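You operate a simulated robot arm through the tools that you are given. There is no shell and no other tool. Be economical: measure what you need, move in short steps, check, and stop when the job is done.

Carry out the task below with a simulated two-armed robot. There is one attempt and no reset: what you move stays moved.

TASK
Take the short blue tank and leave it on the table under the birch shelf. Then take the blue magnet and put it on the top of the oak table. Then open the pale middle sideboard door, fetch the orange ledger and set it on the shelf of the sideboard's middle cupboard and shut the door again. Then put the blue paper ball on the brown cork coaster. Then take the pink ledger on the middle of the black desk and put it away on the top of the white cupboards. Then put the grey ledger on the top of the black desk away on the top of the white cupboards. Then put the blue cloth from the top of the black desk on the top of the white cupboards. Then fetch the black ledger and set it on the top of the brown pedestal. Then fetch the white ledger and set it on the white plate. Then put the green brush from the top board of the low pine shelf on top of the grey parcel. Then pull the right door of the middle cupboard open. Do these in the order given. Set down upright: short blue tank, orange ledger, pink ledger, grey ledger, black ledger, white ledger.

It is judged by the outcome, as a careful person would: the job done as asked, and still so three seconds after it is handed in. It fails if anything else is knocked over, pushed out of place, dropped, spilled or broken. Flat cloth is picked up by pressing the open fingertips on it (5 to 10 N) and closing them slowly along it; thin cloth reads only 2 to 8 mm in the jaws.

THE ROBOT
Two 7-joint arms with two-finger parallel grippers on one trunk, on a base that drives. Base frame: it is fixed to the floor where the robot stands at the start and does not move with it; the origin is under the middle of the robot, x ahead of it, y to its left, z up. Units: mm, degrees, N and s.
The left shoulder is at the start at [50, 168, 1207], the right one opposite. With the tool pointing down near the work surface each hand reaches from about 100 to 480 mm from the robot's upright axis, wherever it stands, measured 20 degrees to its own side. Places, roughly: black ledger (5x6x8 cm) [-2300, 900, 800]; blue cloth (11x8x3 cm) [-2000, 1000, 700]; blue magnet (4x4x4 cm) [400, 400, 1000]; blue paper ball (5x5x4 cm) [-1400, 1200, 700]; cork coaster (9x9x2 cm) [-1500, 1100, 700]; green brush (11x4x8 cm) [600, -2500, 900]; grey ledger (5x6x8 cm) [-1400, 1400, 800]; grey parcel (24x16x9 cm) [-200, -500, 600]; orange ledger (5x6x8 cm) [-1700, 1100, 800]; pale middle sideboard door [-1100, -2600, 500]; pink ledger (5x6x8 cm) [-1400, 1100, 800]; right door of the middle cupboard [300, 300, 500]; shelf of the sideboard's middle cupboard [-1100, -2900, 500]; short blue tank (6x4x6 cm) [700, 0, 1000]; table under the birch shelf [-3800, -1200, 800]; top of the brown pedestal [-2200, 700, 600]; top of the oak table [-3800, -1200, 800]; top of the white cupboards [500, 600, 1000]; white ledger (5x6x8 cm) [900, -1000, 1000]; white plate (17x17x2 cm) [-3600, -2200, 800]. Payload 1.57 kg a hand.
The tool frame of a hand sits at the grasp point between the pads (the TCP): z along the fingers, y along the line on which they close. The tips reach 30 mm beyond it. The gripper opens to 80 mm. The fingers are 17 mm wide and 12 mm thick; the gripper's body (40 by 82 mm) begins 80 mm behind the TCP.
Orientation is that of the tool frame in the base frame, as [roll, pitch, yaw] about the fixed x, y, z axes, in that order (R = Rz(yaw) Ry(pitch) Rx(roll)). With the fingers straight down and closing along the base's y, the tool's x points along the base's -x, its y along +y and its z along -z.

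THE INTERFACE
- The arms move only by the tool servo_tool. It takes "left_increments", "right_increments" or both (then of equal length, played together; a hand with none holds still); each is a list of rows, each a list of 7 numbers: the opening, from 0 (shut) to 1 (fully open), then the shift along the tool's x, y, z in mm, then the turn, a rotation vector about the tool's x, y, z in degrees. In form: [[jaw, x, y, z, ax, ay, az], ...]. A call has 1 to 8 rows; each row is the pose to reach, as a shift and turn from the pose commanded when the call began, along the tool's axes at that moment. Rows are played at 5 a second. More than 50 mm and 8.6 degrees between two rows, or a gripper value outside its range, and nothing of the call is played. Where a pose cannot be reached the arm comes as near as it can. A force on the tool above 40 N (or 10 N above the force at the start of the call, whichever is more), or a blocked arm, ends the call early, and 0.2 s more pass. The fingers move at their own pace (about 45 mm/s each) and stop on an object; they squeeze with about 25 N. The grip force told is the motor's: it shows also when the fingers shut on nothing. Time passes only in rows, and 0.2 s behind the last, so rows that repeat a pose let the fingers close. The reply holds the time, the measured pose of the TCP, the force on the tool along the base axes, the opening and the grip force, in the units named above and with some noise, with the torque about the TCP (base axes, N m) and any sound that the robot's microphone picked up, and new pictures: "views" is both (left out), scene, wrist or none (wrist: the cameras of the hands that moved).
- Cameras (640 x 400 px; columns grow to the right, rows downward): "scene" is now at [104.7, -3.4, 1380.8]; the picture's right is [-0.04, -1.00, 0.00], its down [-0.88, 0.03, -0.48] and it looks along [0.48, -0.02, -0.88] (base axes); focal length 214 px, centre (320, 200). "left" rides on the left gripper at [72, 7, -122] in its tool frame; the picture's right is [-0.09, 1.00, 0.00], its down [-0.84, -0.08, -0.54] and it looks along [-0.54, -0.05, 0.84] (tool axes); focal length 238 px, centre (320, 200). "right" rides on the right gripper at [72, -7, -122] in its tool frame; the picture's right is [0.09, 1.00, 0.00], its down [-0.84, 0.08, -0.54] and it looks along [-0.54, 0.05, 0.84] (tool axes); focal length 238 px, centre (320, 200). There is no depth. A picture from a camera that has moved, and an enlarged one, comes with that camera's place and axes in the base frame and with its lens.
- move_column(by): slides the trunk up (or, below 0, down) by that many mm; the arms and the scene camera ride with it, the base frame stays. It gives what a move gives, with no picture.
- steer(legs): drives the robot by 1 to 6 legs, each [ahead, left, turn to the left] in mm, mm and degrees, along the robot's own axes; the way and the turn of a leg run together, so that a leg with both is an arc; at most 1500 mm and 180 degrees a leg. The arms and the cameras ride along, it lands a little off, and it stops where it bumps. It gives what a move gives, and a new picture of the scene camera.
- turn_head(pan, tilt): turns the head with the scene camera to pan (to the left, within 80 degrees either way) and tilt (down, from -29 to 69), counted from straight ahead of the robot. It gives what a move gives, and a new picture of the scene camera.
- enlarge(camera, box): a new picture of the part [left, top, right, bottom] of that camera's present view, enlarged. It takes no simulated time.
- job_done(): hands the job in; it is judged then, once.

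Go step by step. Nothing tells you exact positions but the pictures and the camera data: compare them with the known pose of the tool, close in by small moves and look again before you grip or let go. The budget is 556 turns and 360 pictures, counting those below and the enlarged ones. Unless the task says otherwise, let go and move clear before handing in.

The tools are called after "Call:" as name(argument=value, ...) on one line, values as JSON. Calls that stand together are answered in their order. servo_tool: Moves the arms, as the interface text tells. Its arguments: {"type":"object","properties":{"left_increments":{"type":"array","items":{"type":"array","items":{"type":"number"}}},"right_increments":{"type":"array","items":{"type":"array","items":{"type":"number"}}},"views":{"type":"string","enum":["both","scene","wrist","none"]}},"required":[]} The other tools are called the same way: move_column (by) slides the trunk up or down; steer (legs) drives the base; turn_head (pan, tilt) turns the head that bears the scene camera; enlarge (camera, box) takes an enlarged picture of a part of a camera's view; job_done () hands the job in.

At the start:

```text
t: 0.0
left_tcp_pos: [365.4, 188.2, 1265.9]
left_tool_rot: [-180.0, 0.0, -180.0]
left_force: [0.9, 0.0, -0.7]
left_ft_torque: [0.01, 0.04, 0.01]
left_opening: 80.1
left_finger_force: 0.2
right_tcp_pos: [325.9, -119.2, 1207.2]
right_tool_rot: [179.9, 0.0, 180.0]
right_force: [0.4, -0.1, -0.1]
right_ft_torque: [-0.02, 0.03, -0.03]
right_opening: 80.1
right_finger_force: 0.1
trunk travel left (down, up): [-375.0, 68.0]
robot x, y, heading: [-0.9, -2.2, -0.1]
head pan, tilt: [-2.1, 61.3]
```

scene: 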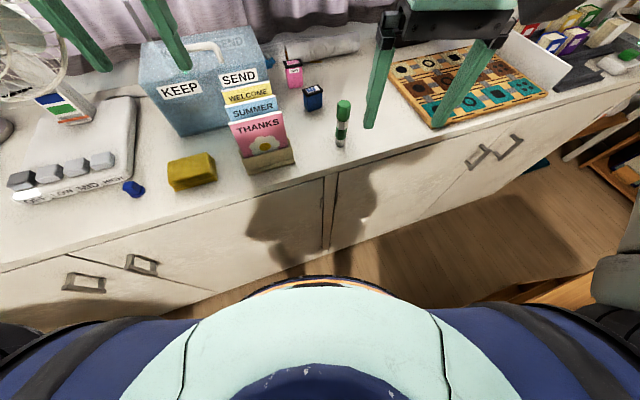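
right: 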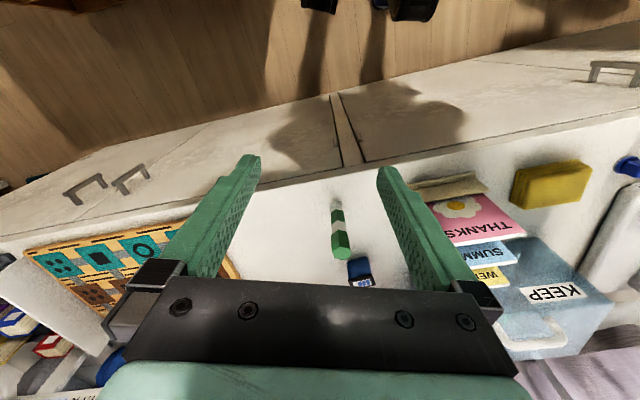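
left: 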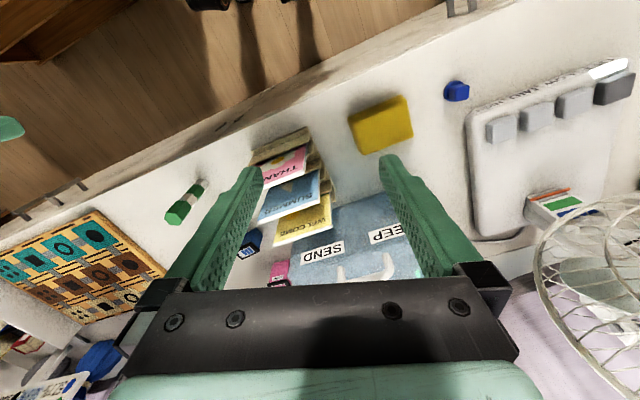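

I see the white cupboards in front of me with a dark blue bottle-like thing, a green marker and a blue magnet. I'll look closer at the tank and look around before moving.

Call:
enlarge(camera="scene", box=[220, 20, 420, 180])

Call:
turn_head(pan=0, tilt=25)

Call:
turn_head(pan=-75, tilt=25)

Call:
turn_head(pan=75, tilt=25)

```text
2.50 times, centred on (320, 100) of scene
camera zoom: at [104.7, -3.4, 1380.8], right [-0.04, -1.0, 0.0], down [-0.88, 0.03, -0.48], along [0.48, -0.02, -0.88], focal length 536 px, centre (320, 450)
```

zoom: 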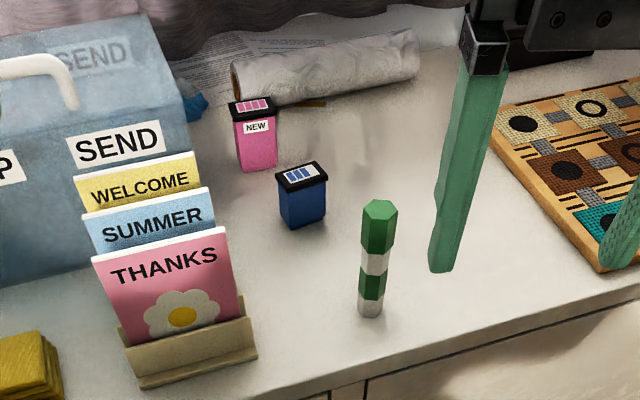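

```text
t: 1.0
left_tcp_pos: [365.8, 188.8, 1265.5]
left_tool_rot: [180.0, -0.1, -180.0]
left_force: [0.5, 0.2, -0.7]
left_ft_torque: [-0.03, -0.01, -0.02]
left_opening: 80.1
left_finger_force: 0.1
right_tcp_pos: [326.8, -120.0, 1207.5]
right_tool_rot: [179.9, 0.0, -180.0]
right_force: [-0.6, 0.5, 0.6]
right_ft_torque: [-0.01, -0.03, 0.01]
right_opening: 80.0
right_finger_force: 0.0
trunk travel left (down, up): [-375.0, 68.0]
robot x, y, heading: [-1.7, -1.0, 0.0]
head pan, tilt: [0.0, 25.0]
camera scene: at [131.7, -1.1, 1432.3], right [0.0, -1.0, 0.0], down [-0.42, 0.0, -0.91], along [0.91, 0.0, -0.42], focal length 214 px, centre (320, 200)
```

scene: 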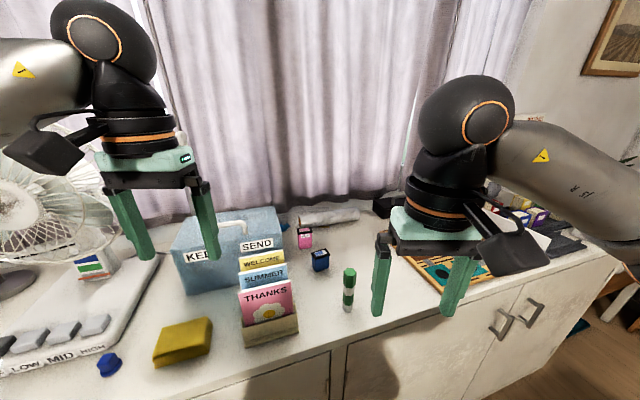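

```text
t: 2.5
left_tcp_pos: [365.4, 189.1, 1266.0]
left_tool_rot: [-180.0, -0.1, -179.9]
left_force: [0.6, 0.3, -0.4]
left_ft_torque: [0.01, 0.02, 0.03]
left_opening: 80.0
left_finger_force: 0.0
right_tcp_pos: [325.9, -119.6, 1207.1]
right_tool_rot: [180.0, 0.1, -180.0]
right_force: [0.2, 0.3, 0.3]
right_ft_torque: [0.04, 0.01, 0.05]
right_opening: 80.0
right_finger_force: 0.0
trunk travel left (down, up): [-375.0, 68.0]
robot x, y, heading: [-0.1, -1.5, 0.2]
head pan, tilt: [-75.0, 25.0]
camera scene: at [63.5, -90.1, 1432.3], right [-0.97, -0.26, 0.0], down [-0.11, 0.41, -0.91], along [0.24, -0.88, -0.42], focal length 214 px, centre (320, 200)
```

scene: 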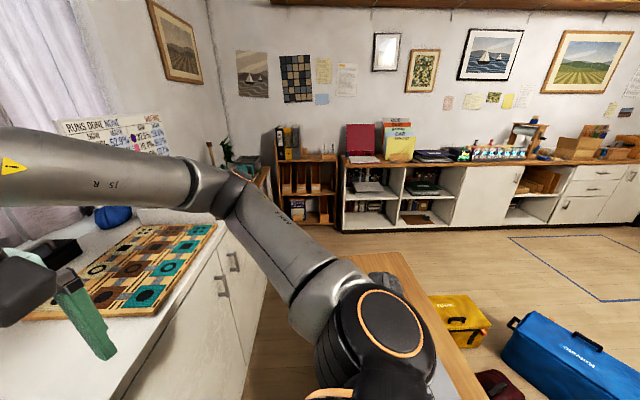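

```text
t: 4.8
left_tcp_pos: [364.9, 188.8, 1264.7]
left_tool_rot: [180.0, 0.1, 180.0]
left_force: [0.2, 0.2, 0.5]
left_ft_torque: [0.01, -0.01, 0.01]
left_opening: 79.7
left_finger_force: 0.1
right_tcp_pos: [326.2, -119.1, 1208.2]
right_tool_rot: [180.0, 0.0, 179.9]
right_force: [-0.4, -0.9, 0.0]
right_ft_torque: [-0.02, -0.01, -0.01]
right_opening: 80.0
right_finger_force: 0.1
trunk travel left (down, up): [-375.0, 68.0]
robot x, y, heading: [1.1, -2.5, -0.1]
head pan, tilt: [75.0, 25.0]
camera scene: at [63.5, 87.9, 1432.3], right [0.97, -0.26, 0.0], down [-0.11, -0.41, -0.91], along [0.23, 0.88, -0.42], focal length 214 px, centre (320, 200)
```

scene: 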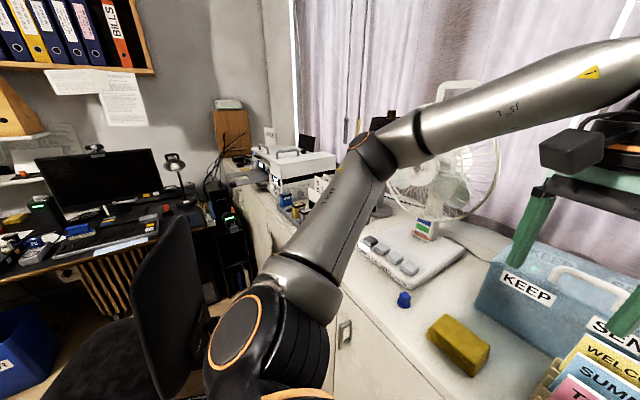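

The short blue tank stands at about (665, 0, 978) with the cupboard top near z 945, edge slanted about 16° to me. I'll reach the right hand out over it and look down.

Call:
servo_tool(right_increments=[[1, -45, 20, 0, 0, 0, 0], [1, -90, 40, 0, 0, 0, 0], [1, -135, 60, 10, 0, 0, 0], [1, -180, 80, 20, 0, 0, 0], [1, -225, 95, 30, 0, 0, 0], [1, -265, 105, 40, 0, 0, 0]], views="wrist")

```text
refused: row 3 steps farther than a row can; nothing moved
```

Call:
servo_tool(right_increments=[[1, -40, 16, 0, 0, 0, 0], [1, -80, 32, 0, 0, 0, 0], [1, -120, 48, 7, 0, 0, 0], [1, -160, 64, 14, 0, 0, 0], [1, -200, 80, 21, 0, 0, 0], [1, -240, 96, 28, 0, 0, 0], [1, -270, 105, 40, 0, 0, 0]], views="wrist")

```text
t: 6.4
left_tcp_pos: [365.1, 187.0, 1264.5]
left_tool_rot: [179.9, -0.2, -179.9]
left_force: [0.1, -0.8, 0.3]
left_ft_torque: [0.02, 0.04, 0.01]
left_opening: 80.1
left_finger_force: 0.0
right_tcp_pos: [570.4, -32.2, 1158.6]
right_tool_rot: [179.9, 0.1, 180.0]
right_force: [0.0, 0.1, -1.3]
right_ft_torque: [0.01, 0.01, -0.01]
right_opening: 79.8
right_finger_force: 0.1
right hand out of reach, approached as far as the arm can: row 6, 7
trunk travel left (down, up): [-375.0, 68.0]
robot x, y, heading: [1.7, -3.1, -0.0]
head pan, tilt: [75.0, 25.0]
camera right: at [499.7, -39.9, 1280.8], right [-0.09, 1.0, 0.0], down [0.84, 0.08, 0.54], along [0.54, 0.05, -0.84], focal length 238 px, centre (320, 200)
```

right: 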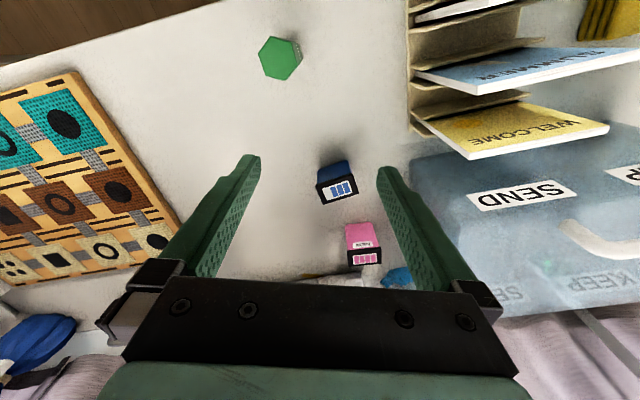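

The tank is at about (659, 0); the arm falls about 90 mm short. I'll check how much room the base has to the cupboard front.

Call:
turn_head(pan=-30, tilt=69)

```text
t: 8.3
left_tcp_pos: [365.1, 189.6, 1265.3]
left_tool_rot: [179.9, 0.0, 180.0]
left_force: [-0.3, -0.8, 0.1]
left_ft_torque: [-0.01, 0.01, 0.01]
left_opening: 80.0
left_finger_force: 0.0
right_tcp_pos: [569.7, -30.4, 1158.8]
right_tool_rot: [179.9, 0.0, -179.9]
right_force: [0.0, 0.5, 0.8]
right_ft_torque: [0.01, -0.04, 0.02]
right_opening: 79.8
right_finger_force: 0.0
trunk travel left (down, up): [-375.0, 68.0]
robot x, y, heading: [-1.7, -2.3, 0.0]
head pan, tilt: [-30.0, 68.8]
camera scene: at [88.0, -29.0, 1372.9], right [-0.5, -0.87, 0.0], down [-0.81, 0.47, -0.36], along [0.31, -0.18, -0.93], focal length 214 px, centre (320, 200)
```

scene: 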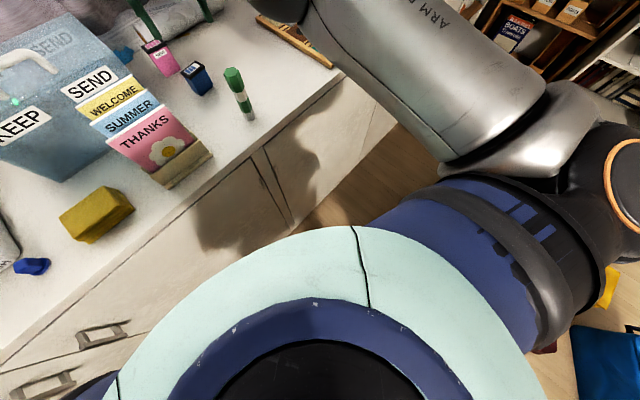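

The base outline isn't visible, so I'll creep ahead 100 mm.

Call:
steer(legs=[[100, 0, 0]])

```text
t: 9.4
left_tcp_pos: [461.4, 188.3, 1265.5]
left_tool_rot: [179.9, 0.0, 180.0]
left_force: [-0.9, 0.4, 0.0]
left_ft_torque: [0.0, 0.03, 0.03]
left_opening: 80.0
left_finger_force: 0.0
right_tcp_pos: [666.6, -29.2, 1158.4]
right_tool_rot: [179.9, 0.1, 179.9]
right_force: [0.0, -0.3, 0.3]
right_ft_torque: [0.02, -0.01, 0.03]
right_opening: 80.0
right_finger_force: 0.1
trunk travel left (down, up): [-375.0, 68.0]
robot x, y, heading: [98.5, 1.4, 0.2]
head pan, tilt: [-30.0, 68.8]
camera scene: at [185.3, -29.0, 1372.8], right [-0.5, -0.87, 0.0], down [-0.81, 0.47, -0.36], along [0.31, -0.18, -0.93], focal length 214 px, centre (320, 200)
```

scene: 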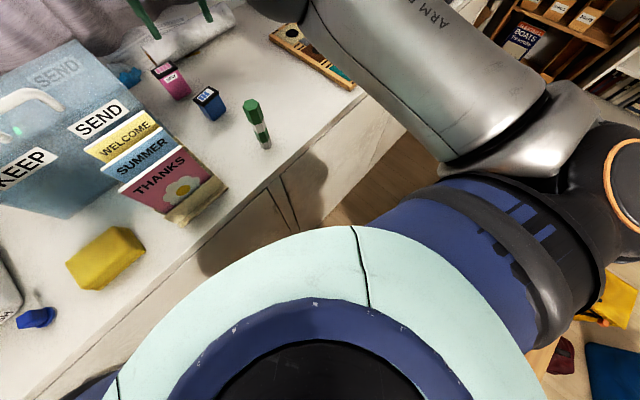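

The base moved freely and the hand is nearly above the tank. I'll move over it and down part of the way, then look.

Call:
servo_tool(right_increments=[[1, 4, 15, 30, 0, 0, 0], [1, 8, 29, 60, 0, 0, 0], [1, 8, 29, 75, 0, 0, 0]], views="wrist")

```text
t: 10.2
left_tcp_pos: [461.9, 188.8, 1265.6]
left_tool_rot: [-179.9, 0.1, 180.0]
left_force: [0.8, -0.3, 0.5]
left_ft_torque: [0.03, 0.02, 0.02]
left_opening: 80.1
left_finger_force: 0.0
right_tcp_pos: [660.9, 14.1, 1097.8]
right_tool_rot: [-179.7, -0.7, -179.6]
right_force: [-0.5, 0.6, -0.3]
right_ft_torque: [-0.01, 0.0, 0.02]
right_opening: 79.7
right_finger_force: 0.1
right hand out of reach, approached as far as the arm can: row 1, 2, 3
trunk travel left (down, up): [-375.0, 68.0]
robot x, y, heading: [96.4, 1.1, -0.2]
head pan, tilt: [-30.0, 68.8]
camera right: at [590.9, 6.3, 1222.0], right [-0.1, 1.0, 0.0], down [0.84, 0.09, 0.53], along [0.53, 0.05, -0.85], focal length 238 px, centre (320, 200)
```

right: 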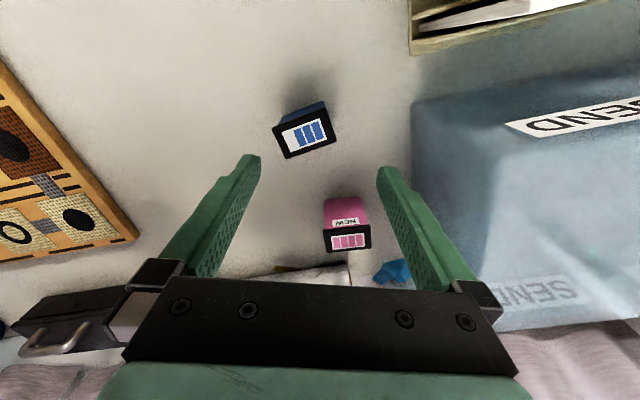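

The tank is at (655, -2) turned about 12°. The arm is at its limit, so I'll drive 50 mm closer, then line up.

Call:
steer(legs=[[50, 0, 0]])

Call:
servo_tool(right_increments=[[1, 35, -6, 0, 0, 0, -6], [1, 70, -13, 10, 0, 0, -12], [1, 70, -13, 30, 0, 0, -12]], views="wrist")

```text
t: 11.2
left_tcp_pos: [491.5, 188.6, 1264.5]
left_tool_rot: [-180.0, 0.0, -179.7]
left_force: [-0.6, 0.6, 0.2]
left_ft_torque: [-0.04, -0.01, 0.01]
left_opening: 80.1
left_finger_force: 0.1
right_tcp_pos: [691.8, 14.1, 1099.1]
right_tool_rot: [-179.8, -0.5, -179.5]
right_force: [-0.8, -0.1, -0.5]
right_ft_torque: [0.01, -0.03, -0.01]
right_opening: 79.7
right_finger_force: 0.1
trunk travel left (down, up): [-375.0, 68.0]
robot x, y, heading: [130.8, -0.5, 0.4]
head pan, tilt: [-30.0, 68.8]
stopped in leg 1: the robot was blocked; the commanded pose is now the measured one
camera scene: at [214.9, -30.0, 1373.0], right [-0.5, -0.87, 0.0], down [-0.81, 0.46, -0.36], along [0.32, -0.18, -0.93], focal length 214 px, centre (320, 200)
```

scene: 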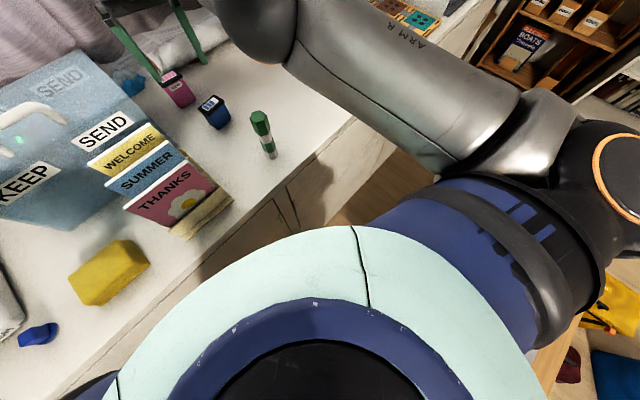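

```text
t: 12.0
left_tcp_pos: [493.6, 188.1, 1264.8]
left_tool_rot: [179.9, -0.1, -179.7]
left_force: [-0.3, -0.2, -0.1]
left_ft_torque: [-0.02, 0.05, 0.01]
left_opening: 80.0
left_finger_force: 0.1
right_tcp_pos: [622.9, -0.9, 1069.3]
right_tool_rot: [180.0, -0.7, -167.4]
right_force: [1.1, 0.1, 0.3]
right_ft_torque: [0.05, 0.01, 0.02]
right_opening: 80.1
right_finger_force: 0.0
trunk travel left (down, up): [-375.0, 68.0]
robot x, y, heading: [128.2, -1.6, 0.5]
head pan, tilt: [-30.0, 68.8]
camera right: at [555.6, -22.7, 1193.1], right [-0.31, 0.95, 0.0], down [0.81, 0.26, 0.53], along [0.51, 0.16, -0.85], focal length 238 px, centre (320, 200)
```

right: 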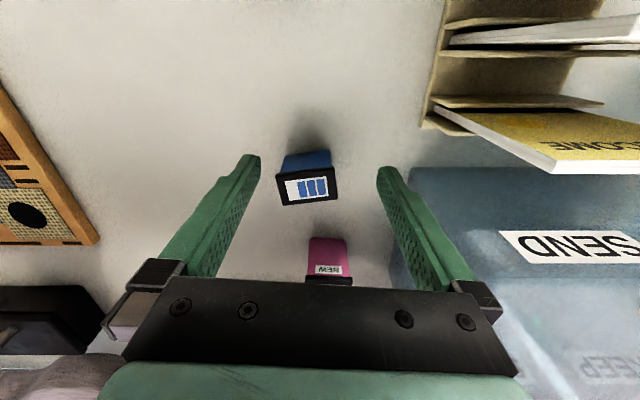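

The base touched the cupboard, so this is as close as it gets, and it's enough. I'll centre over the tank just above its lid, turned another 6°.

Call:
servo_tool(right_increments=[[1, -17, -4, 0, 0, 0, -3], [1, -34, -8.6, 10, 0, 0, -6], [1, -34, -8.6, 25, 0, 0, -6], [1, -34, -8.6, 25, 0, 0, -6]], views="wrist")

```text
t: 13.0
left_tcp_pos: [491.0, 189.3, 1264.4]
left_tool_rot: [-180.0, -0.1, -179.7]
left_force: [0.2, 0.1, 0.1]
left_ft_torque: [0.0, 0.0, -0.02]
left_opening: 80.1
left_finger_force: 0.1
right_tcp_pos: [656.3, 0.2, 1046.2]
right_tool_rot: [-179.9, -0.6, -161.4]
right_force: [0.2, -0.1, 0.0]
right_ft_torque: [-0.01, 0.04, 0.0]
right_opening: 80.0
right_finger_force: 0.0
trunk travel left (down, up): [-375.0, 68.0]
robot x, y, heading: [128.0, -3.4, 0.6]
head pan, tilt: [-30.0, 68.8]
camera right: at [592.7, -29.9, 1169.4], right [-0.41, 0.91, 0.0], down [0.77, 0.34, 0.53], along [0.49, 0.22, -0.85], focal length 238 px, centre (320, 200)
```

right: 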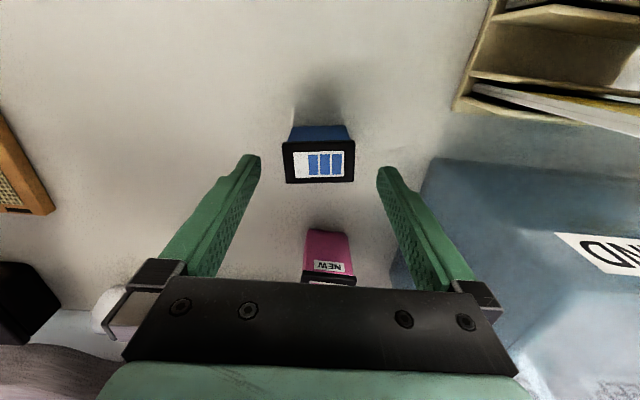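

Centred and aligned over the lid. Descending to grip height.

Call:
servo_tool(right_increments=[[1, 0, 0, 20, 0, 0, 0], [1, 0, 0, 40, 0, 0, 0], [1, 0, 0, 60, 0, 0, 0], [1, 0, 0, 60, 0, 0, 0]], views="wrist")

```text
t: 14.0
left_tcp_pos: [491.4, 188.9, 1265.7]
left_tool_rot: [180.0, -0.1, -179.7]
left_force: [-0.5, 0.1, 0.1]
left_ft_torque: [0.01, -0.03, -0.01]
left_opening: 80.2
left_finger_force: 0.1
right_tcp_pos: [656.1, -1.7, 985.1]
right_tool_rot: [-180.0, -0.7, -161.3]
right_force: [-0.3, -0.7, -0.1]
right_ft_torque: [-0.03, 0.0, 0.0]
right_opening: 80.0
right_finger_force: 0.1
trunk travel left (down, up): [-375.0, 68.0]
robot x, y, heading: [128.2, 0.5, 0.6]
head pan, tilt: [-30.0, 68.8]
camera right: at [592.3, -31.3, 1108.6], right [-0.41, 0.91, 0.0], down [0.77, 0.34, 0.53], along [0.49, 0.22, -0.85], focal length 238 px, centre (320, 200)
```

right: 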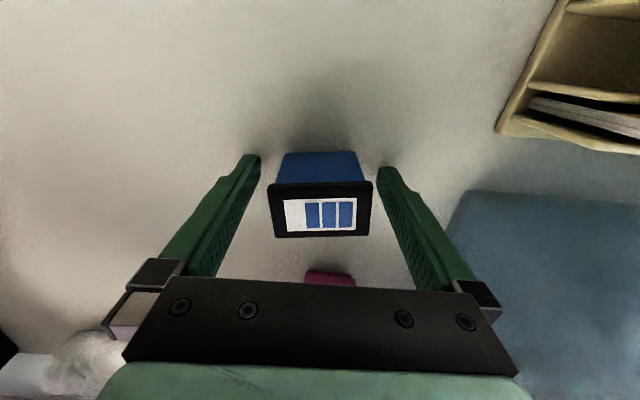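

Call:
servo_tool(right_increments=[[0, 0, 0, 0, 0, 0, 0], [0, 0, 0, 0, 0, 0, 0], [0, 0, 0, 0, 0, 0, 0], [0, 0, 0, 0, 0, 0, 0], [0, 0, 0, -20, 0, 0, 0], [0, 0, 0, -60, 0, 0, 0], [0, 0, 0, -100, 0, 0, 0]], views="wrist")

```text
t: 15.6
left_tcp_pos: [491.6, 188.8, 1264.5]
left_tool_rot: [-179.9, 0.0, -179.7]
left_force: [0.0, 0.1, -0.1]
left_ft_torque: [-0.03, -0.02, 0.01]
left_opening: 79.7
left_finger_force: 0.0
right_tcp_pos: [654.1, -1.4, 1085.4]
right_tool_rot: [180.0, -0.6, -161.5]
right_force: [-0.2, -0.1, -1.1]
right_ft_torque: [0.01, -0.01, 0.0]
right_opening: 52.4
right_finger_force: 25.4
trunk travel left (down, up): [-375.0, 68.0]
robot x, y, heading: [125.1, -1.6, 0.2]
head pan, tilt: [-30.0, 68.8]
camera right: at [590.7, -31.1, 1208.1], right [-0.41, 0.91, 0.0], down [0.77, 0.34, 0.53], along [0.49, 0.22, -0.85], focal length 238 px, centre (320, 200)
```

right: 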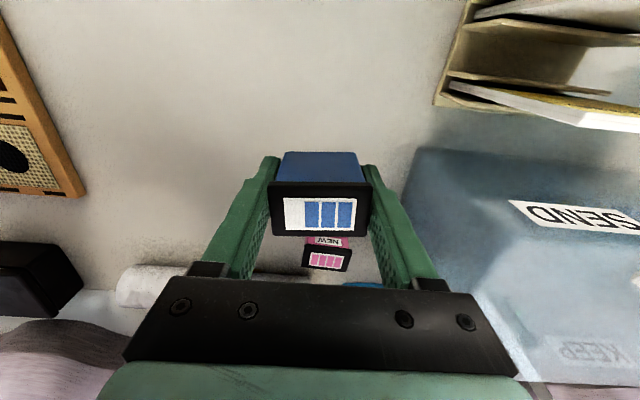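

The tank is held (52 mm). I'll back off from the cupboards and tuck the hand in.

Call:
steer(legs=[[-130, 0, 0]])

Call:
servo_tool(right_increments=[[0, 40, 0, -15, 0, 0, 0], [0, 80, 0, -30, 0, 0, 0], [0, 120, -10, -45, 0, 0, 0], [0, 160, -30, -60, 0, 0, 3], [0, 200, -50, -75, 0, 0, 6], [0, 230, -70, -90, 0, 0, 9], [0, 260, -90, -100, 0, 0, 12]], views="none")

Call:
turn_head(pan=-80, tilt=35)

```text
t: 16.8
left_tcp_pos: [362.6, 188.4, 1265.6]
left_tool_rot: [-180.0, 0.0, -179.8]
left_force: [-1.3, 0.1, 0.1]
left_ft_torque: [0.0, -0.02, 0.0]
left_opening: 79.9
left_finger_force: 0.1
right_tcp_pos: [525.6, -4.4, 1083.7]
right_tool_rot: [180.0, -0.6, -161.5]
right_force: [-0.2, -0.2, 0.0]
right_ft_torque: [0.01, 0.0, 0.0]
right_opening: 52.3
right_finger_force: 25.0
trunk travel left (down, up): [-375.0, 68.0]
robot x, y, heading: [-0.8, -4.4, 0.1]
head pan, tilt: [-30.0, 68.8]
camera scene: at [86.5, -30.5, 1373.0], right [-0.5, -0.87, 0.0], down [-0.81, 0.46, -0.36], along [0.32, -0.18, -0.93], focal length 214 px, centre (320, 200)
```

scene: 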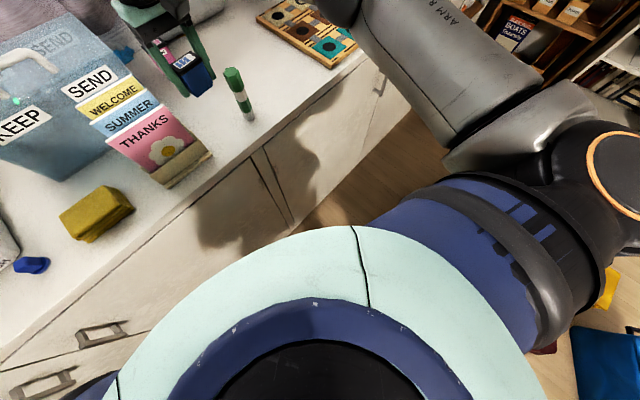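

```text
t: 18.4
left_tcp_pos: [363.5, 187.4, 1264.9]
left_tool_rot: [-180.0, 0.0, -179.8]
left_force: [-0.5, -0.3, 0.1]
left_ft_torque: [0.02, -0.04, 0.03]
left_opening: 80.0
left_finger_force: 0.0
right_tcp_pos: [306.9, -171.4, 1184.1]
right_tool_rot: [-179.9, -0.6, -173.5]
right_force: [-1.0, -0.4, -1.0]
right_ft_torque: [0.02, 0.01, 0.04]
right_opening: 52.1
right_finger_force: 25.2
trunk travel left (down, up): [-375.0, 68.0]
robot x, y, heading: [-2.2, -2.0, 0.3]
head pan, tilt: [-30.0, 68.8]
```

```text
t: 19.6
left_tcp_pos: [363.8, 188.1, 1265.1]
left_tool_rot: [-180.0, -0.1, -179.8]
left_force: [-0.4, -0.7, -0.3]
left_ft_torque: [0.01, 0.04, 0.03]
left_opening: 79.9
left_finger_force: 0.0
right_tcp_pos: [308.5, -171.0, 1184.6]
right_tool_rot: [-179.8, -0.6, -173.3]
right_force: [-0.1, -0.7, -0.7]
right_ft_torque: [0.02, -0.02, -0.02]
right_opening: 52.1
right_finger_force: 25.0
trunk travel left (down, up): [-375.0, 68.0]
robot x, y, heading: [-1.3, -1.7, 0.2]
head pan, tilt: [-80.0, 35.0]
camera scene: at [54.6, -89.4, 1416.5], right [-0.98, -0.18, 0.0], down [-0.1, 0.56, -0.82], along [0.15, -0.81, -0.57], focal length 214 px, centre (320, 200)
```

scene: 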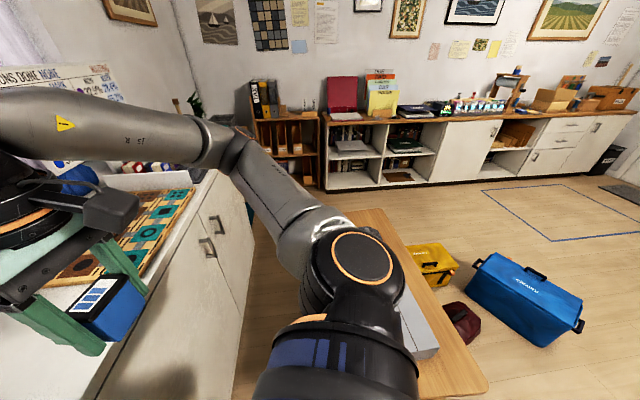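

Carrying the tank. The room is rotated about 16° against my frame; I'll square up, and look left-back before driving to the oak table at the far side.

Call:
steer(legs=[[-60, 0, 0], [0, 0, 16]])

Call:
turn_head(pan=80, tilt=35)

```text
t: 21.5
left_tcp_pos: [236.5, 279.6, 1265.1]
left_tool_rot: [179.9, -0.1, -163.9]
left_force: [-1.2, 0.5, 0.3]
left_ft_torque: [0.03, 0.04, -0.01]
left_opening: 80.0
left_finger_force: 0.1
right_tcp_pos: [282.3, -79.9, 1185.3]
right_tool_rot: [-179.8, -0.5, -157.4]
right_force: [0.7, 0.3, -0.7]
right_ft_torque: [-0.02, 0.01, -0.01]
right_opening: 51.8
right_finger_force: 24.6
trunk travel left (down, up): [-375.0, 68.0]
robot x, y, heading: [-60.0, -3.9, 16.1]
head pan, tilt: [-80.0, 35.0]
camera scene: at [15.5, -70.7, 1416.6], right [-0.9, -0.44, 0.0], down [-0.25, 0.51, -0.82], along [0.36, -0.74, -0.57], focal length 214 px, centre (320, 200)
```

scene: 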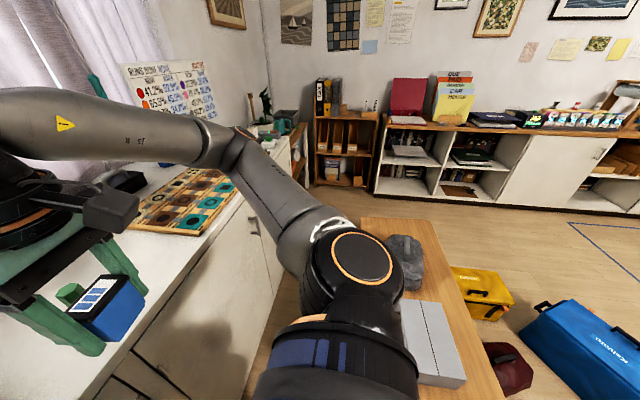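

```text
t: 24.0
left_tcp_pos: [238.0, 280.1, 1265.9]
left_tool_rot: [179.9, -0.1, -163.9]
left_force: [0.1, -0.7, -0.2]
left_ft_torque: [-0.01, 0.02, -0.01]
left_opening: 80.0
left_finger_force: 0.1
right_tcp_pos: [281.9, -80.3, 1184.6]
right_tool_rot: [-179.8, -0.6, -157.5]
right_force: [0.3, -0.5, -1.3]
right_ft_torque: [0.02, 0.02, 0.01]
right_opening: 51.6
right_finger_force: 24.6
trunk travel left (down, up): [-375.0, 68.0]
robot x, y, heading: [-57.7, 0.9, 16.4]
head pan, tilt: [80.0, 35.0]
camera scene: at [-32.5, 95.6, 1416.6], right [0.99, 0.11, 0.0], down [0.06, -0.57, -0.82], along [-0.09, 0.81, -0.57], focal length 214 px, centre (320, 200)
```

scene: 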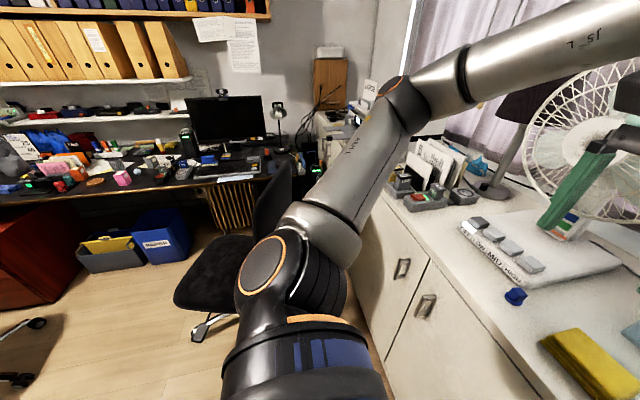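

The chair stands left at the desk; there's room to turn here. I'll shift a bit left and turn round, then look ahead.

Call:
steer(legs=[[0, 60, 0], [0, 0, 90], [0, 0, 90]])

Call:
turn_head(pan=0, tilt=25)

```text
t: 32.7
left_tcp_pos: [-360.6, -241.3, 1264.1]
left_tool_rot: [-180.0, -0.2, 19.0]
left_force: [0.1, 1.4, 0.4]
left_ft_torque: [0.01, -0.05, 0.0]
left_opening: 79.9
left_finger_force: 0.0
right_tcp_pos: [-424.6, 116.2, 1184.4]
right_tool_rot: [-179.8, -0.6, 25.4]
right_force: [0.0, -0.2, -1.3]
right_ft_torque: [0.04, 0.0, 0.0]
right_opening: 51.1
right_finger_force: 25.0
trunk travel left (down, up): [-375.0, 68.0]
robot x, y, heading: [-76.9, 57.2, -160.9]
head pan, tilt: [80.0, 35.0]
camera scene: at [-102.3, -45.3, 1416.6], right [-0.99, -0.16, 0.0], down [-0.09, 0.57, -0.82], along [0.13, -0.81, -0.57], focal length 214 px, centre (320, 200)
```

scene: 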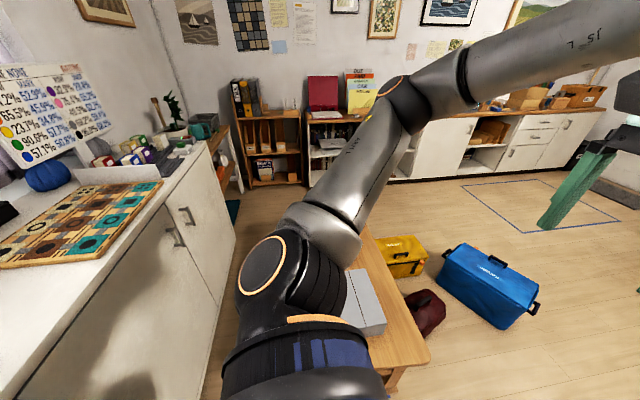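

```text
t: 34.2
left_tcp_pos: [-361.9, -241.1, 1264.8]
left_tool_rot: [179.9, -0.1, 19.1]
left_force: [-0.3, -0.3, 0.4]
left_ft_torque: [0.0, 0.0, 0.04]
left_opening: 79.9
left_finger_force: 0.2
right_tcp_pos: [-424.6, 116.9, 1184.7]
right_tool_rot: [-179.7, -0.6, 25.5]
right_force: [-0.7, -0.4, -0.7]
right_ft_torque: [-0.03, 0.0, 0.02]
right_opening: 51.1
right_finger_force: 25.0
trunk travel left (down, up): [-375.0, 68.0]
robot x, y, heading: [-78.1, 51.5, -160.8]
head pan, tilt: [0.0, 25.0]
camera scene: at [-203.2, 11.6, 1432.3], right [-0.33, 0.94, 0.0], down [0.4, 0.14, -0.91], along [-0.86, -0.3, -0.42], focal length 214 px, centre (320, 200)
```

scene: 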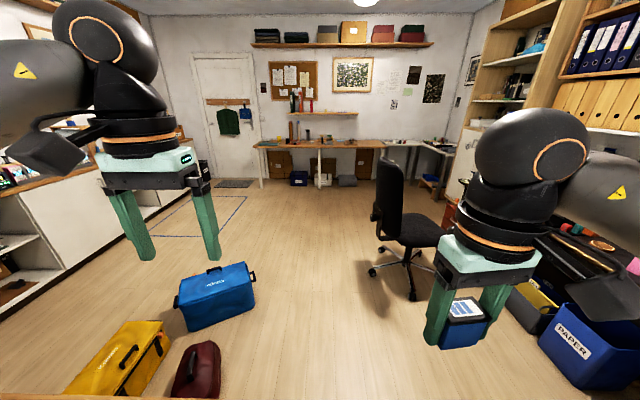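

A clear aisle leads straight ahead to the oak table under the birch shelf. I'll sidestep the bench corner and drive up the aisle.

Call:
steer(legs=[[0, -70, 0], [600, 0, 0], [1000, 70, 0], [900, 0, 0]])

```text
t: 47.5
left_tcp_pos: [-2740.2, -1092.7, 1264.3]
left_tool_rot: [179.9, 0.0, 20.7]
left_force: [0.3, -0.7, 1.1]
left_ft_torque: [0.0, 0.0, -0.02]
left_opening: 80.0
left_finger_force: 0.0
right_tcp_pos: [-2813.3, -734.8, 1184.3]
right_tool_rot: [-179.8, -0.7, 27.0]
right_force: [-0.5, -0.1, -0.4]
right_ft_torque: [-0.02, -0.02, 0.02]
right_opening: 51.0
right_finger_force: 25.3
trunk travel left (down, up): [-375.0, 68.0]
robot x, y, heading: [-2464.3, -784.7, -159.3]
head pan, tilt: [0.0, 25.0]
camera scene: at [-2588.5, -834.0, 1432.3], right [-0.35, 0.94, 0.0], down [0.4, 0.15, -0.91], along [-0.85, -0.32, -0.42], focal length 214 px, centre (320, 200)
```

scene: 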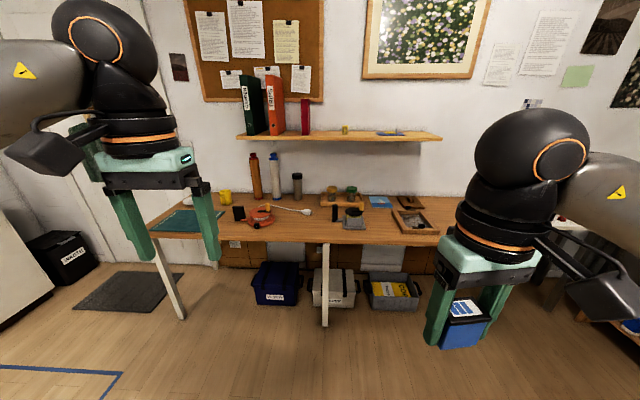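

I see the oak table with the birch shelf above. Zooming to find clear spots.

Call:
enlarge(camera="scene", box=[140, 140, 460, 340])

```text
2.00 times, centred on (300, 240) of scene
camera zoom: at [-2588.5, -834.0, 1432.3], right [-0.35, 0.94, 0.0], down [0.4, 0.15, -0.91], along [-0.85, -0.32, -0.42], focal length 429 px, centre (360, 120)
```

zoom: 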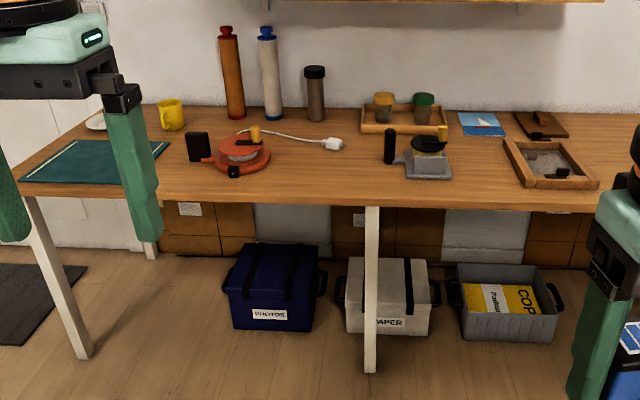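

Clear spot between the red reel and the tape gadget, near (-3582, -1304). I'll drive up so the right hand faces it, and lower the trunk.

Call:
steer(legs=[[0, 0, -4.7], [660, 310, 0]])

Call:
move_column(by=-150)

Call:
turn_head(pan=0, tilt=45)

```text
t: 51.9
left_tcp_pos: [-3303.6, -1548.3, 1265.2]
left_tool_rot: [-180.0, -0.1, 16.0]
left_force: [0.5, 0.5, 0.5]
left_ft_torque: [0.0, -0.01, 0.02]
left_opening: 80.2
left_finger_force: 0.1
right_tcp_pos: [-3348.0, -1186.3, 1184.2]
right_tool_rot: [-179.8, -0.6, 22.1]
right_force: [-0.3, -0.8, -0.7]
right_ft_torque: [0.0, 0.01, -0.03]
right_opening: 51.2
right_finger_force: 24.9
trunk travel left (down, up): [-375.0, 68.0]
robot x, y, heading: [-3002.6, -1265.6, -164.3]
head pan, tilt: [0.0, 25.0]
camera scene: at [-3132.0, -1303.7, 1432.3], right [-0.27, 0.96, 0.0], down [0.41, 0.12, -0.91], along [-0.87, -0.25, -0.42], focal length 214 px, centre (320, 200)
```

scene: 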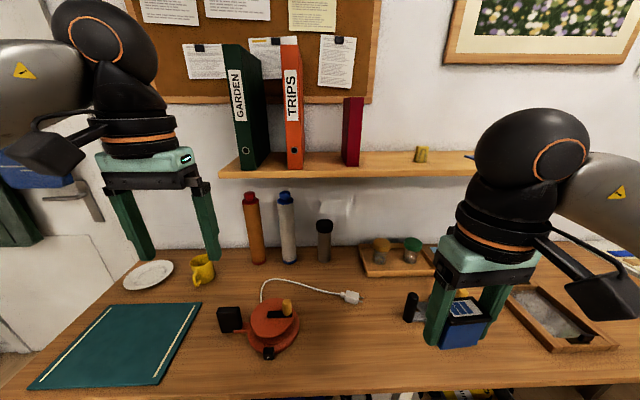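

```text
t: 53.7
left_tcp_pos: [-3304.3, -1548.2, 1115.1]
left_tool_rot: [179.9, 0.0, 15.9]
left_force: [0.4, -0.1, -0.5]
left_ft_torque: [-0.01, 0.0, -0.01]
left_opening: 80.1
left_finger_force: 0.0
right_tcp_pos: [-3347.8, -1186.1, 1033.8]
right_tool_rot: [-179.8, -0.6, 22.2]
right_force: [-0.5, 0.6, -0.7]
right_ft_torque: [0.0, 0.02, 0.01]
right_opening: 51.3
right_finger_force: 25.3
trunk travel left (down, up): [-225.0, 218.0]
robot x, y, heading: [-3003.6, -1264.1, -164.1]
head pan, tilt: [0.0, 25.0]
```

```text
t: 54.5
left_tcp_pos: [-3303.6, -1547.0, 1114.6]
left_tool_rot: [180.0, -0.2, 16.0]
left_force: [-0.9, -0.2, -0.1]
left_ft_torque: [0.01, 0.04, 0.02]
left_opening: 79.8
left_finger_force: 0.1
right_tcp_pos: [-3347.7, -1186.1, 1034.8]
right_tool_rot: [-179.8, -0.6, 22.2]
right_force: [0.7, 0.0, -0.7]
right_ft_torque: [0.0, 0.02, -0.04]
right_opening: 50.9
right_finger_force: 24.7
trunk travel left (down, up): [-225.0, 218.0]
robot x, y, heading: [-3006.0, -1266.5, -164.0]
head pan, tilt: [0.0, 45.0]
camera scene: at [-3121.3, -1300.5, 1251.8], right [-0.27, 0.96, 0.0], down [0.68, 0.19, -0.71], along [-0.68, -0.19, -0.71], focal length 214 px, centre (320, 200)
```

scene: 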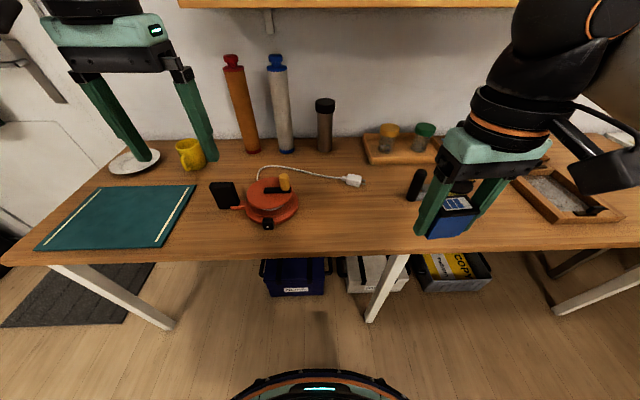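

I'll bring the tank over the clear spot, staying ~55 mm above the table, and look.

Call:
servo_tool(right_increments=[[0, -35, 8, 15, 0, 0, 0], [0, -70, 16, 30, 0, 0, 1], [0, -105, 24, 50, 0, 0, 2], [0, -140, 32, 75, 0, 0, 3], [0, -175, 40, 100, 0, 0, 4], [0, -210, 48, 125, 0, 0, 5], [0, -243, 54, 150, 0, 0, 6], [0, -243, 54, 170, 0, 0, 6]], views="both")

```text
t: 56.3
left_tcp_pos: [-3303.0, -1548.0, 1115.9]
left_tool_rot: [-180.0, -0.1, 15.9]
left_force: [0.0, -0.2, -0.1]
left_ft_torque: [0.02, -0.01, 0.01]
left_opening: 80.2
left_finger_force: 0.1
right_tcp_pos: [-3551.9, -1327.4, 863.7]
right_tool_rot: [-179.9, -0.5, 16.2]
right_force: [-0.2, -0.6, -0.2]
right_ft_torque: [0.01, 0.04, 0.02]
right_opening: 51.4
right_finger_force: 25.2
trunk travel left (down, up): [-225.0, 218.0]
robot x, y, heading: [-3004.8, -1267.5, -164.2]
head pan, tilt: [0.0, 45.0]
camera scene: at [-3121.4, -1300.4, 1251.8], right [-0.27, 0.96, 0.0], down [0.68, 0.19, -0.71], along [-0.68, -0.19, -0.71], focal length 214 px, centre (320, 200)
camera right: at [-3485.4, -1301.9, 986.8], right [0.37, -0.93, 0.0], down [-0.79, -0.31, 0.53], along [-0.5, -0.19, -0.85], focal length 238 px, centre (320, 200)
```

scene: 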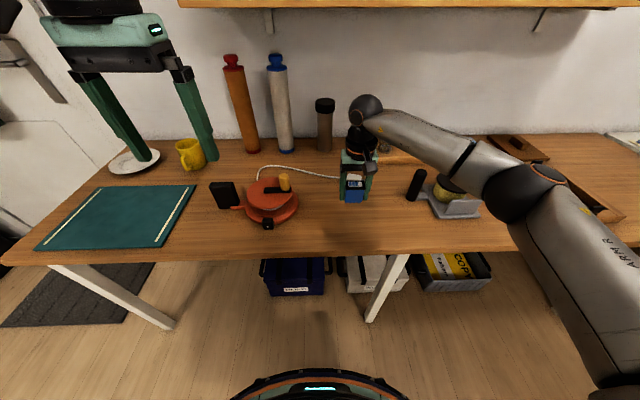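
right: 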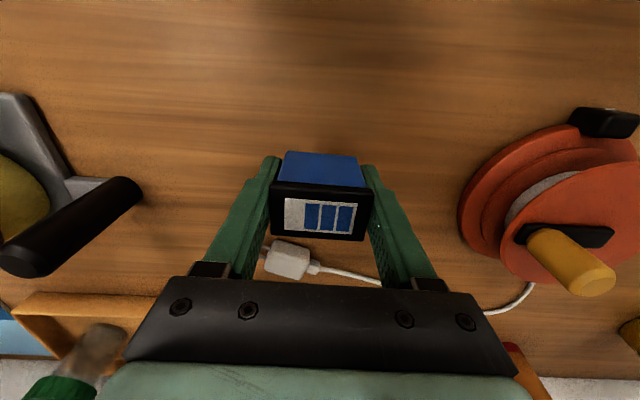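

The spot is clear. Lowering carefully and watching for contact force.

Call:
servo_tool(right_increments=[[0, 0, 0, 20, 0, 0, 0], [0, 0, 0, 40, 0, 0, 0], [0, 0, 0, 56, 0, 0, 0]], views="wrist")

Call:
servo_tool(right_increments=[[0, 0, 0, 4, 0, 0, 0], [0, 0, 0, 4, 0, 0, 0]], views="none")

Call:
servo_tool(right_increments=[[0, 0, 0, 4, 0, 0, 0], [0, 0, 0, 4, 0, 0, 0]], views="none")

```text
t: 57.1
left_tcp_pos: [-3303.2, -1547.6, 1115.2]
left_tool_rot: [180.0, -0.1, 15.9]
left_force: [-0.9, 0.7, -1.1]
left_ft_torque: [-0.02, 0.02, 0.02]
left_opening: 80.0
left_finger_force: 0.1
right_tcp_pos: [-3549.8, -1324.3, 804.7]
right_tool_rot: [-179.9, -0.6, 16.3]
right_force: [0.4, -0.4, -0.6]
right_ft_torque: [-0.01, -0.04, -0.01]
right_opening: 51.1
right_finger_force: 25.2
trunk travel left (down, up): [-225.0, 218.0]
robot x, y, heading: [-3003.9, -1262.8, -164.2]
head pan, tilt: [0.0, 45.0]
camera right: at [-3483.7, -1299.8, 928.3], right [0.37, -0.93, 0.0], down [-0.79, -0.31, 0.53], along [-0.5, -0.19, -0.85], focal length 238 px, centre (320, 200)
```

right: 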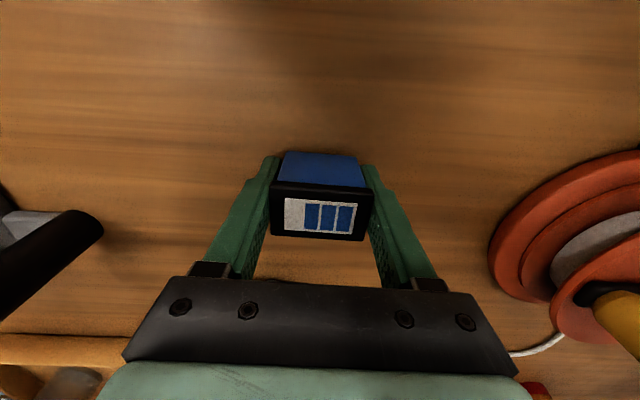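

```text
t: 57.7
left_tcp_pos: [-3304.3, -1547.6, 1115.5]
left_tool_rot: [180.0, -0.1, 15.9]
left_force: [0.2, 0.3, 0.3]
left_ft_torque: [-0.02, 0.03, 0.03]
left_opening: 79.9
left_finger_force: 0.1
right_tcp_pos: [-3550.0, -1325.7, 801.1]
right_tool_rot: [-179.8, -0.7, 16.2]
right_force: [-0.1, -0.1, -0.2]
right_ft_torque: [-0.03, 0.02, 0.01]
right_opening: 51.0
right_finger_force: 25.3
trunk travel left (down, up): [-225.0, 218.0]
robot x, y, heading: [-3000.2, -1266.8, -164.5]
head pan, tilt: [0.0, 45.0]
```

```text
t: 58.3
left_tcp_pos: [-3304.1, -1549.0, 1114.7]
left_tool_rot: [-180.0, 0.0, 16.0]
left_force: [-0.1, 0.0, -0.4]
left_ft_torque: [0.01, -0.01, -0.02]
left_opening: 80.1
left_finger_force: 0.0
right_tcp_pos: [-3550.2, -1326.3, 797.7]
right_tool_rot: [-179.9, -0.6, 16.3]
right_force: [-0.1, -1.1, -0.9]
right_ft_torque: [0.0, -0.01, 0.0]
right_opening: 51.2
right_finger_force: 24.7
trunk travel left (down, up): [-225.0, 218.0]
robot x, y, heading: [-3003.7, -1266.5, -163.9]
head pan, tilt: [0.0, 45.0]
```

Still no contact at z 798; keep feeling downward in small steps.

Call:
servo_tool(right_increments=[[0, 0, 0, 4, 0, 0, 0], [0, 0, 0, 4, 0, 0, 0]], views="none")

Call:
servo_tool(right_increments=[[0, 0, 0, 4, 0, 0, 0], [0, 0, 0, 4, 0, 0, 0]], views="none")

Call:
servo_tool(right_increments=[[0, 0, 0, 4, 0, 0, 0], [0, 0, 0, 4, 0, 0, 0]], views="wrist")

```text
t: 58.9
left_tcp_pos: [-3302.3, -1547.8, 1116.6]
left_tool_rot: [180.0, 0.0, 16.0]
left_force: [0.3, 0.3, 0.5]
left_ft_torque: [-0.02, 0.02, 0.02]
left_opening: 79.9
left_finger_force: 0.1
right_tcp_pos: [-3549.4, -1327.0, 795.1]
right_tool_rot: [-179.8, -0.5, 16.2]
right_force: [0.3, 1.3, 7.2]
right_ft_torque: [-0.05, -0.05, 0.01]
right_opening: 51.3
right_finger_force: 25.2
trunk travel left (down, up): [-225.0, 218.0]
robot x, y, heading: [-3001.5, -1266.2, -164.2]
head pan, tilt: [0.0, 45.0]
```

```text
t: 59.5
left_tcp_pos: [-3303.6, -1547.6, 1116.0]
left_tool_rot: [-180.0, 0.1, 15.9]
left_force: [0.1, -0.5, -0.4]
left_ft_torque: [0.01, 0.01, 0.03]
left_opening: 80.1
left_finger_force: 0.2
right_tcp_pos: [-3550.5, -1326.0, 792.5]
right_tool_rot: [-179.8, -0.1, 16.2]
right_force: [0.2, 1.6, 20.7]
right_ft_torque: [-0.07, 0.07, 0.0]
right_opening: 51.4
right_finger_force: 24.6
trunk travel left (down, up): [-225.0, 218.0]
robot x, y, heading: [-3005.7, -1264.4, -164.2]
head pan, tilt: [0.0, 45.0]
```

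```text
t: 60.1
left_tcp_pos: [-3302.0, -1547.5, 1115.8]
left_tool_rot: [-179.9, 0.2, 15.9]
left_force: [0.1, 0.0, 0.4]
left_ft_torque: [-0.02, -0.01, -0.04]
left_opening: 80.2
left_finger_force: 0.0
right_tcp_pos: [-3550.1, -1326.0, 790.1]
right_tool_rot: [-179.9, -0.2, 16.2]
right_force: [-0.2, 3.3, 27.9]
right_ft_torque: [-0.32, -0.06, 0.06]
right_opening: 51.1
right_finger_force: 24.5
trunk travel left (down, up): [-225.0, 218.0]
robot x, y, heading: [-3002.5, -1265.2, -163.9]
head pan, tilt: [0.0, 45.0]
camera right: at [-3483.0, -1300.5, 913.0], right [0.37, -0.93, 0.0], down [-0.78, -0.31, 0.54], along [-0.5, -0.2, -0.84], focal length 238 px, centre (320, 200)
```

right: 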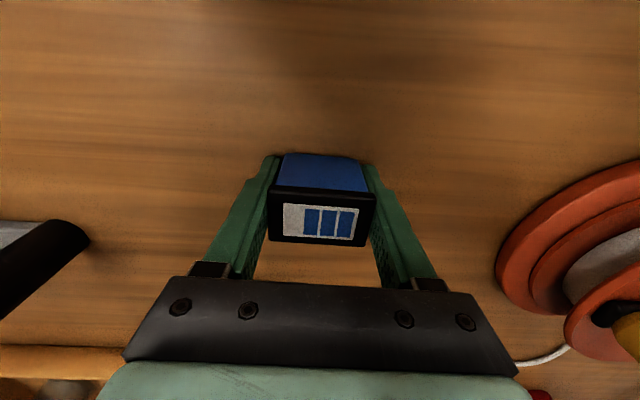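

Contact with the table at z≈795. I'll ease off a few mm, open, and lift clear.

Call:
servo_tool(right_increments=[[0, 0, 0, -6, 0, 0, 0], [0, 0, 0, -6, 0, 0, 0], [0.8, 0, 0, -6, 0, 0, 0], [1, 0, 0, -6, 0, 0, 0], [1, 0, 0, -6, 0, 0, 0], [1, 0, 0, -30, 0, 0, 0], [1, 0, 0, -75, 0, 0, 0], [1, 0, 0, -120, 0, 0, 0]], views="wrist")

```text
t: 61.9
left_tcp_pos: [-3303.9, -1547.0, 1115.0]
left_tool_rot: [180.0, -0.1, 15.9]
left_force: [-0.6, 0.1, 0.2]
left_ft_torque: [0.01, 0.02, -0.03]
left_opening: 80.2
left_finger_force: 0.0
right_tcp_pos: [-3550.0, -1327.9, 901.8]
right_tool_rot: [-179.8, -0.5, 16.2]
right_force: [0.3, -0.8, 0.4]
right_ft_torque: [-0.01, 0.01, 0.01]
right_opening: 79.7
right_finger_force: 0.1
trunk travel left (down, up): [-225.0, 218.0]
robot x, y, heading: [-3005.3, -1266.7, -163.9]
head pan, tilt: [0.0, 45.0]
camera right: at [-3483.4, -1302.7, 1025.9], right [0.37, -0.93, 0.0], down [-0.79, -0.31, 0.53], along [-0.5, -0.19, -0.85], focal length 238 px, centre (320, 200)
```

right: 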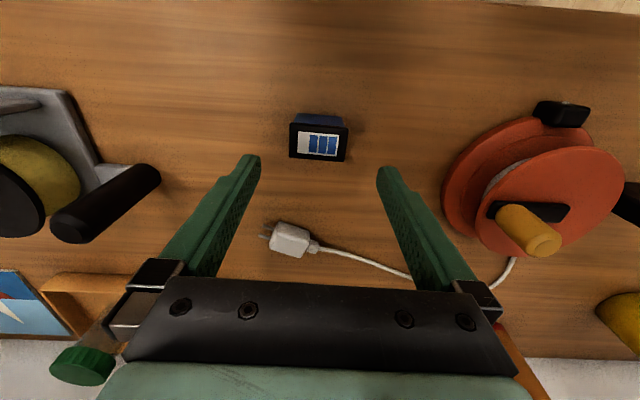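

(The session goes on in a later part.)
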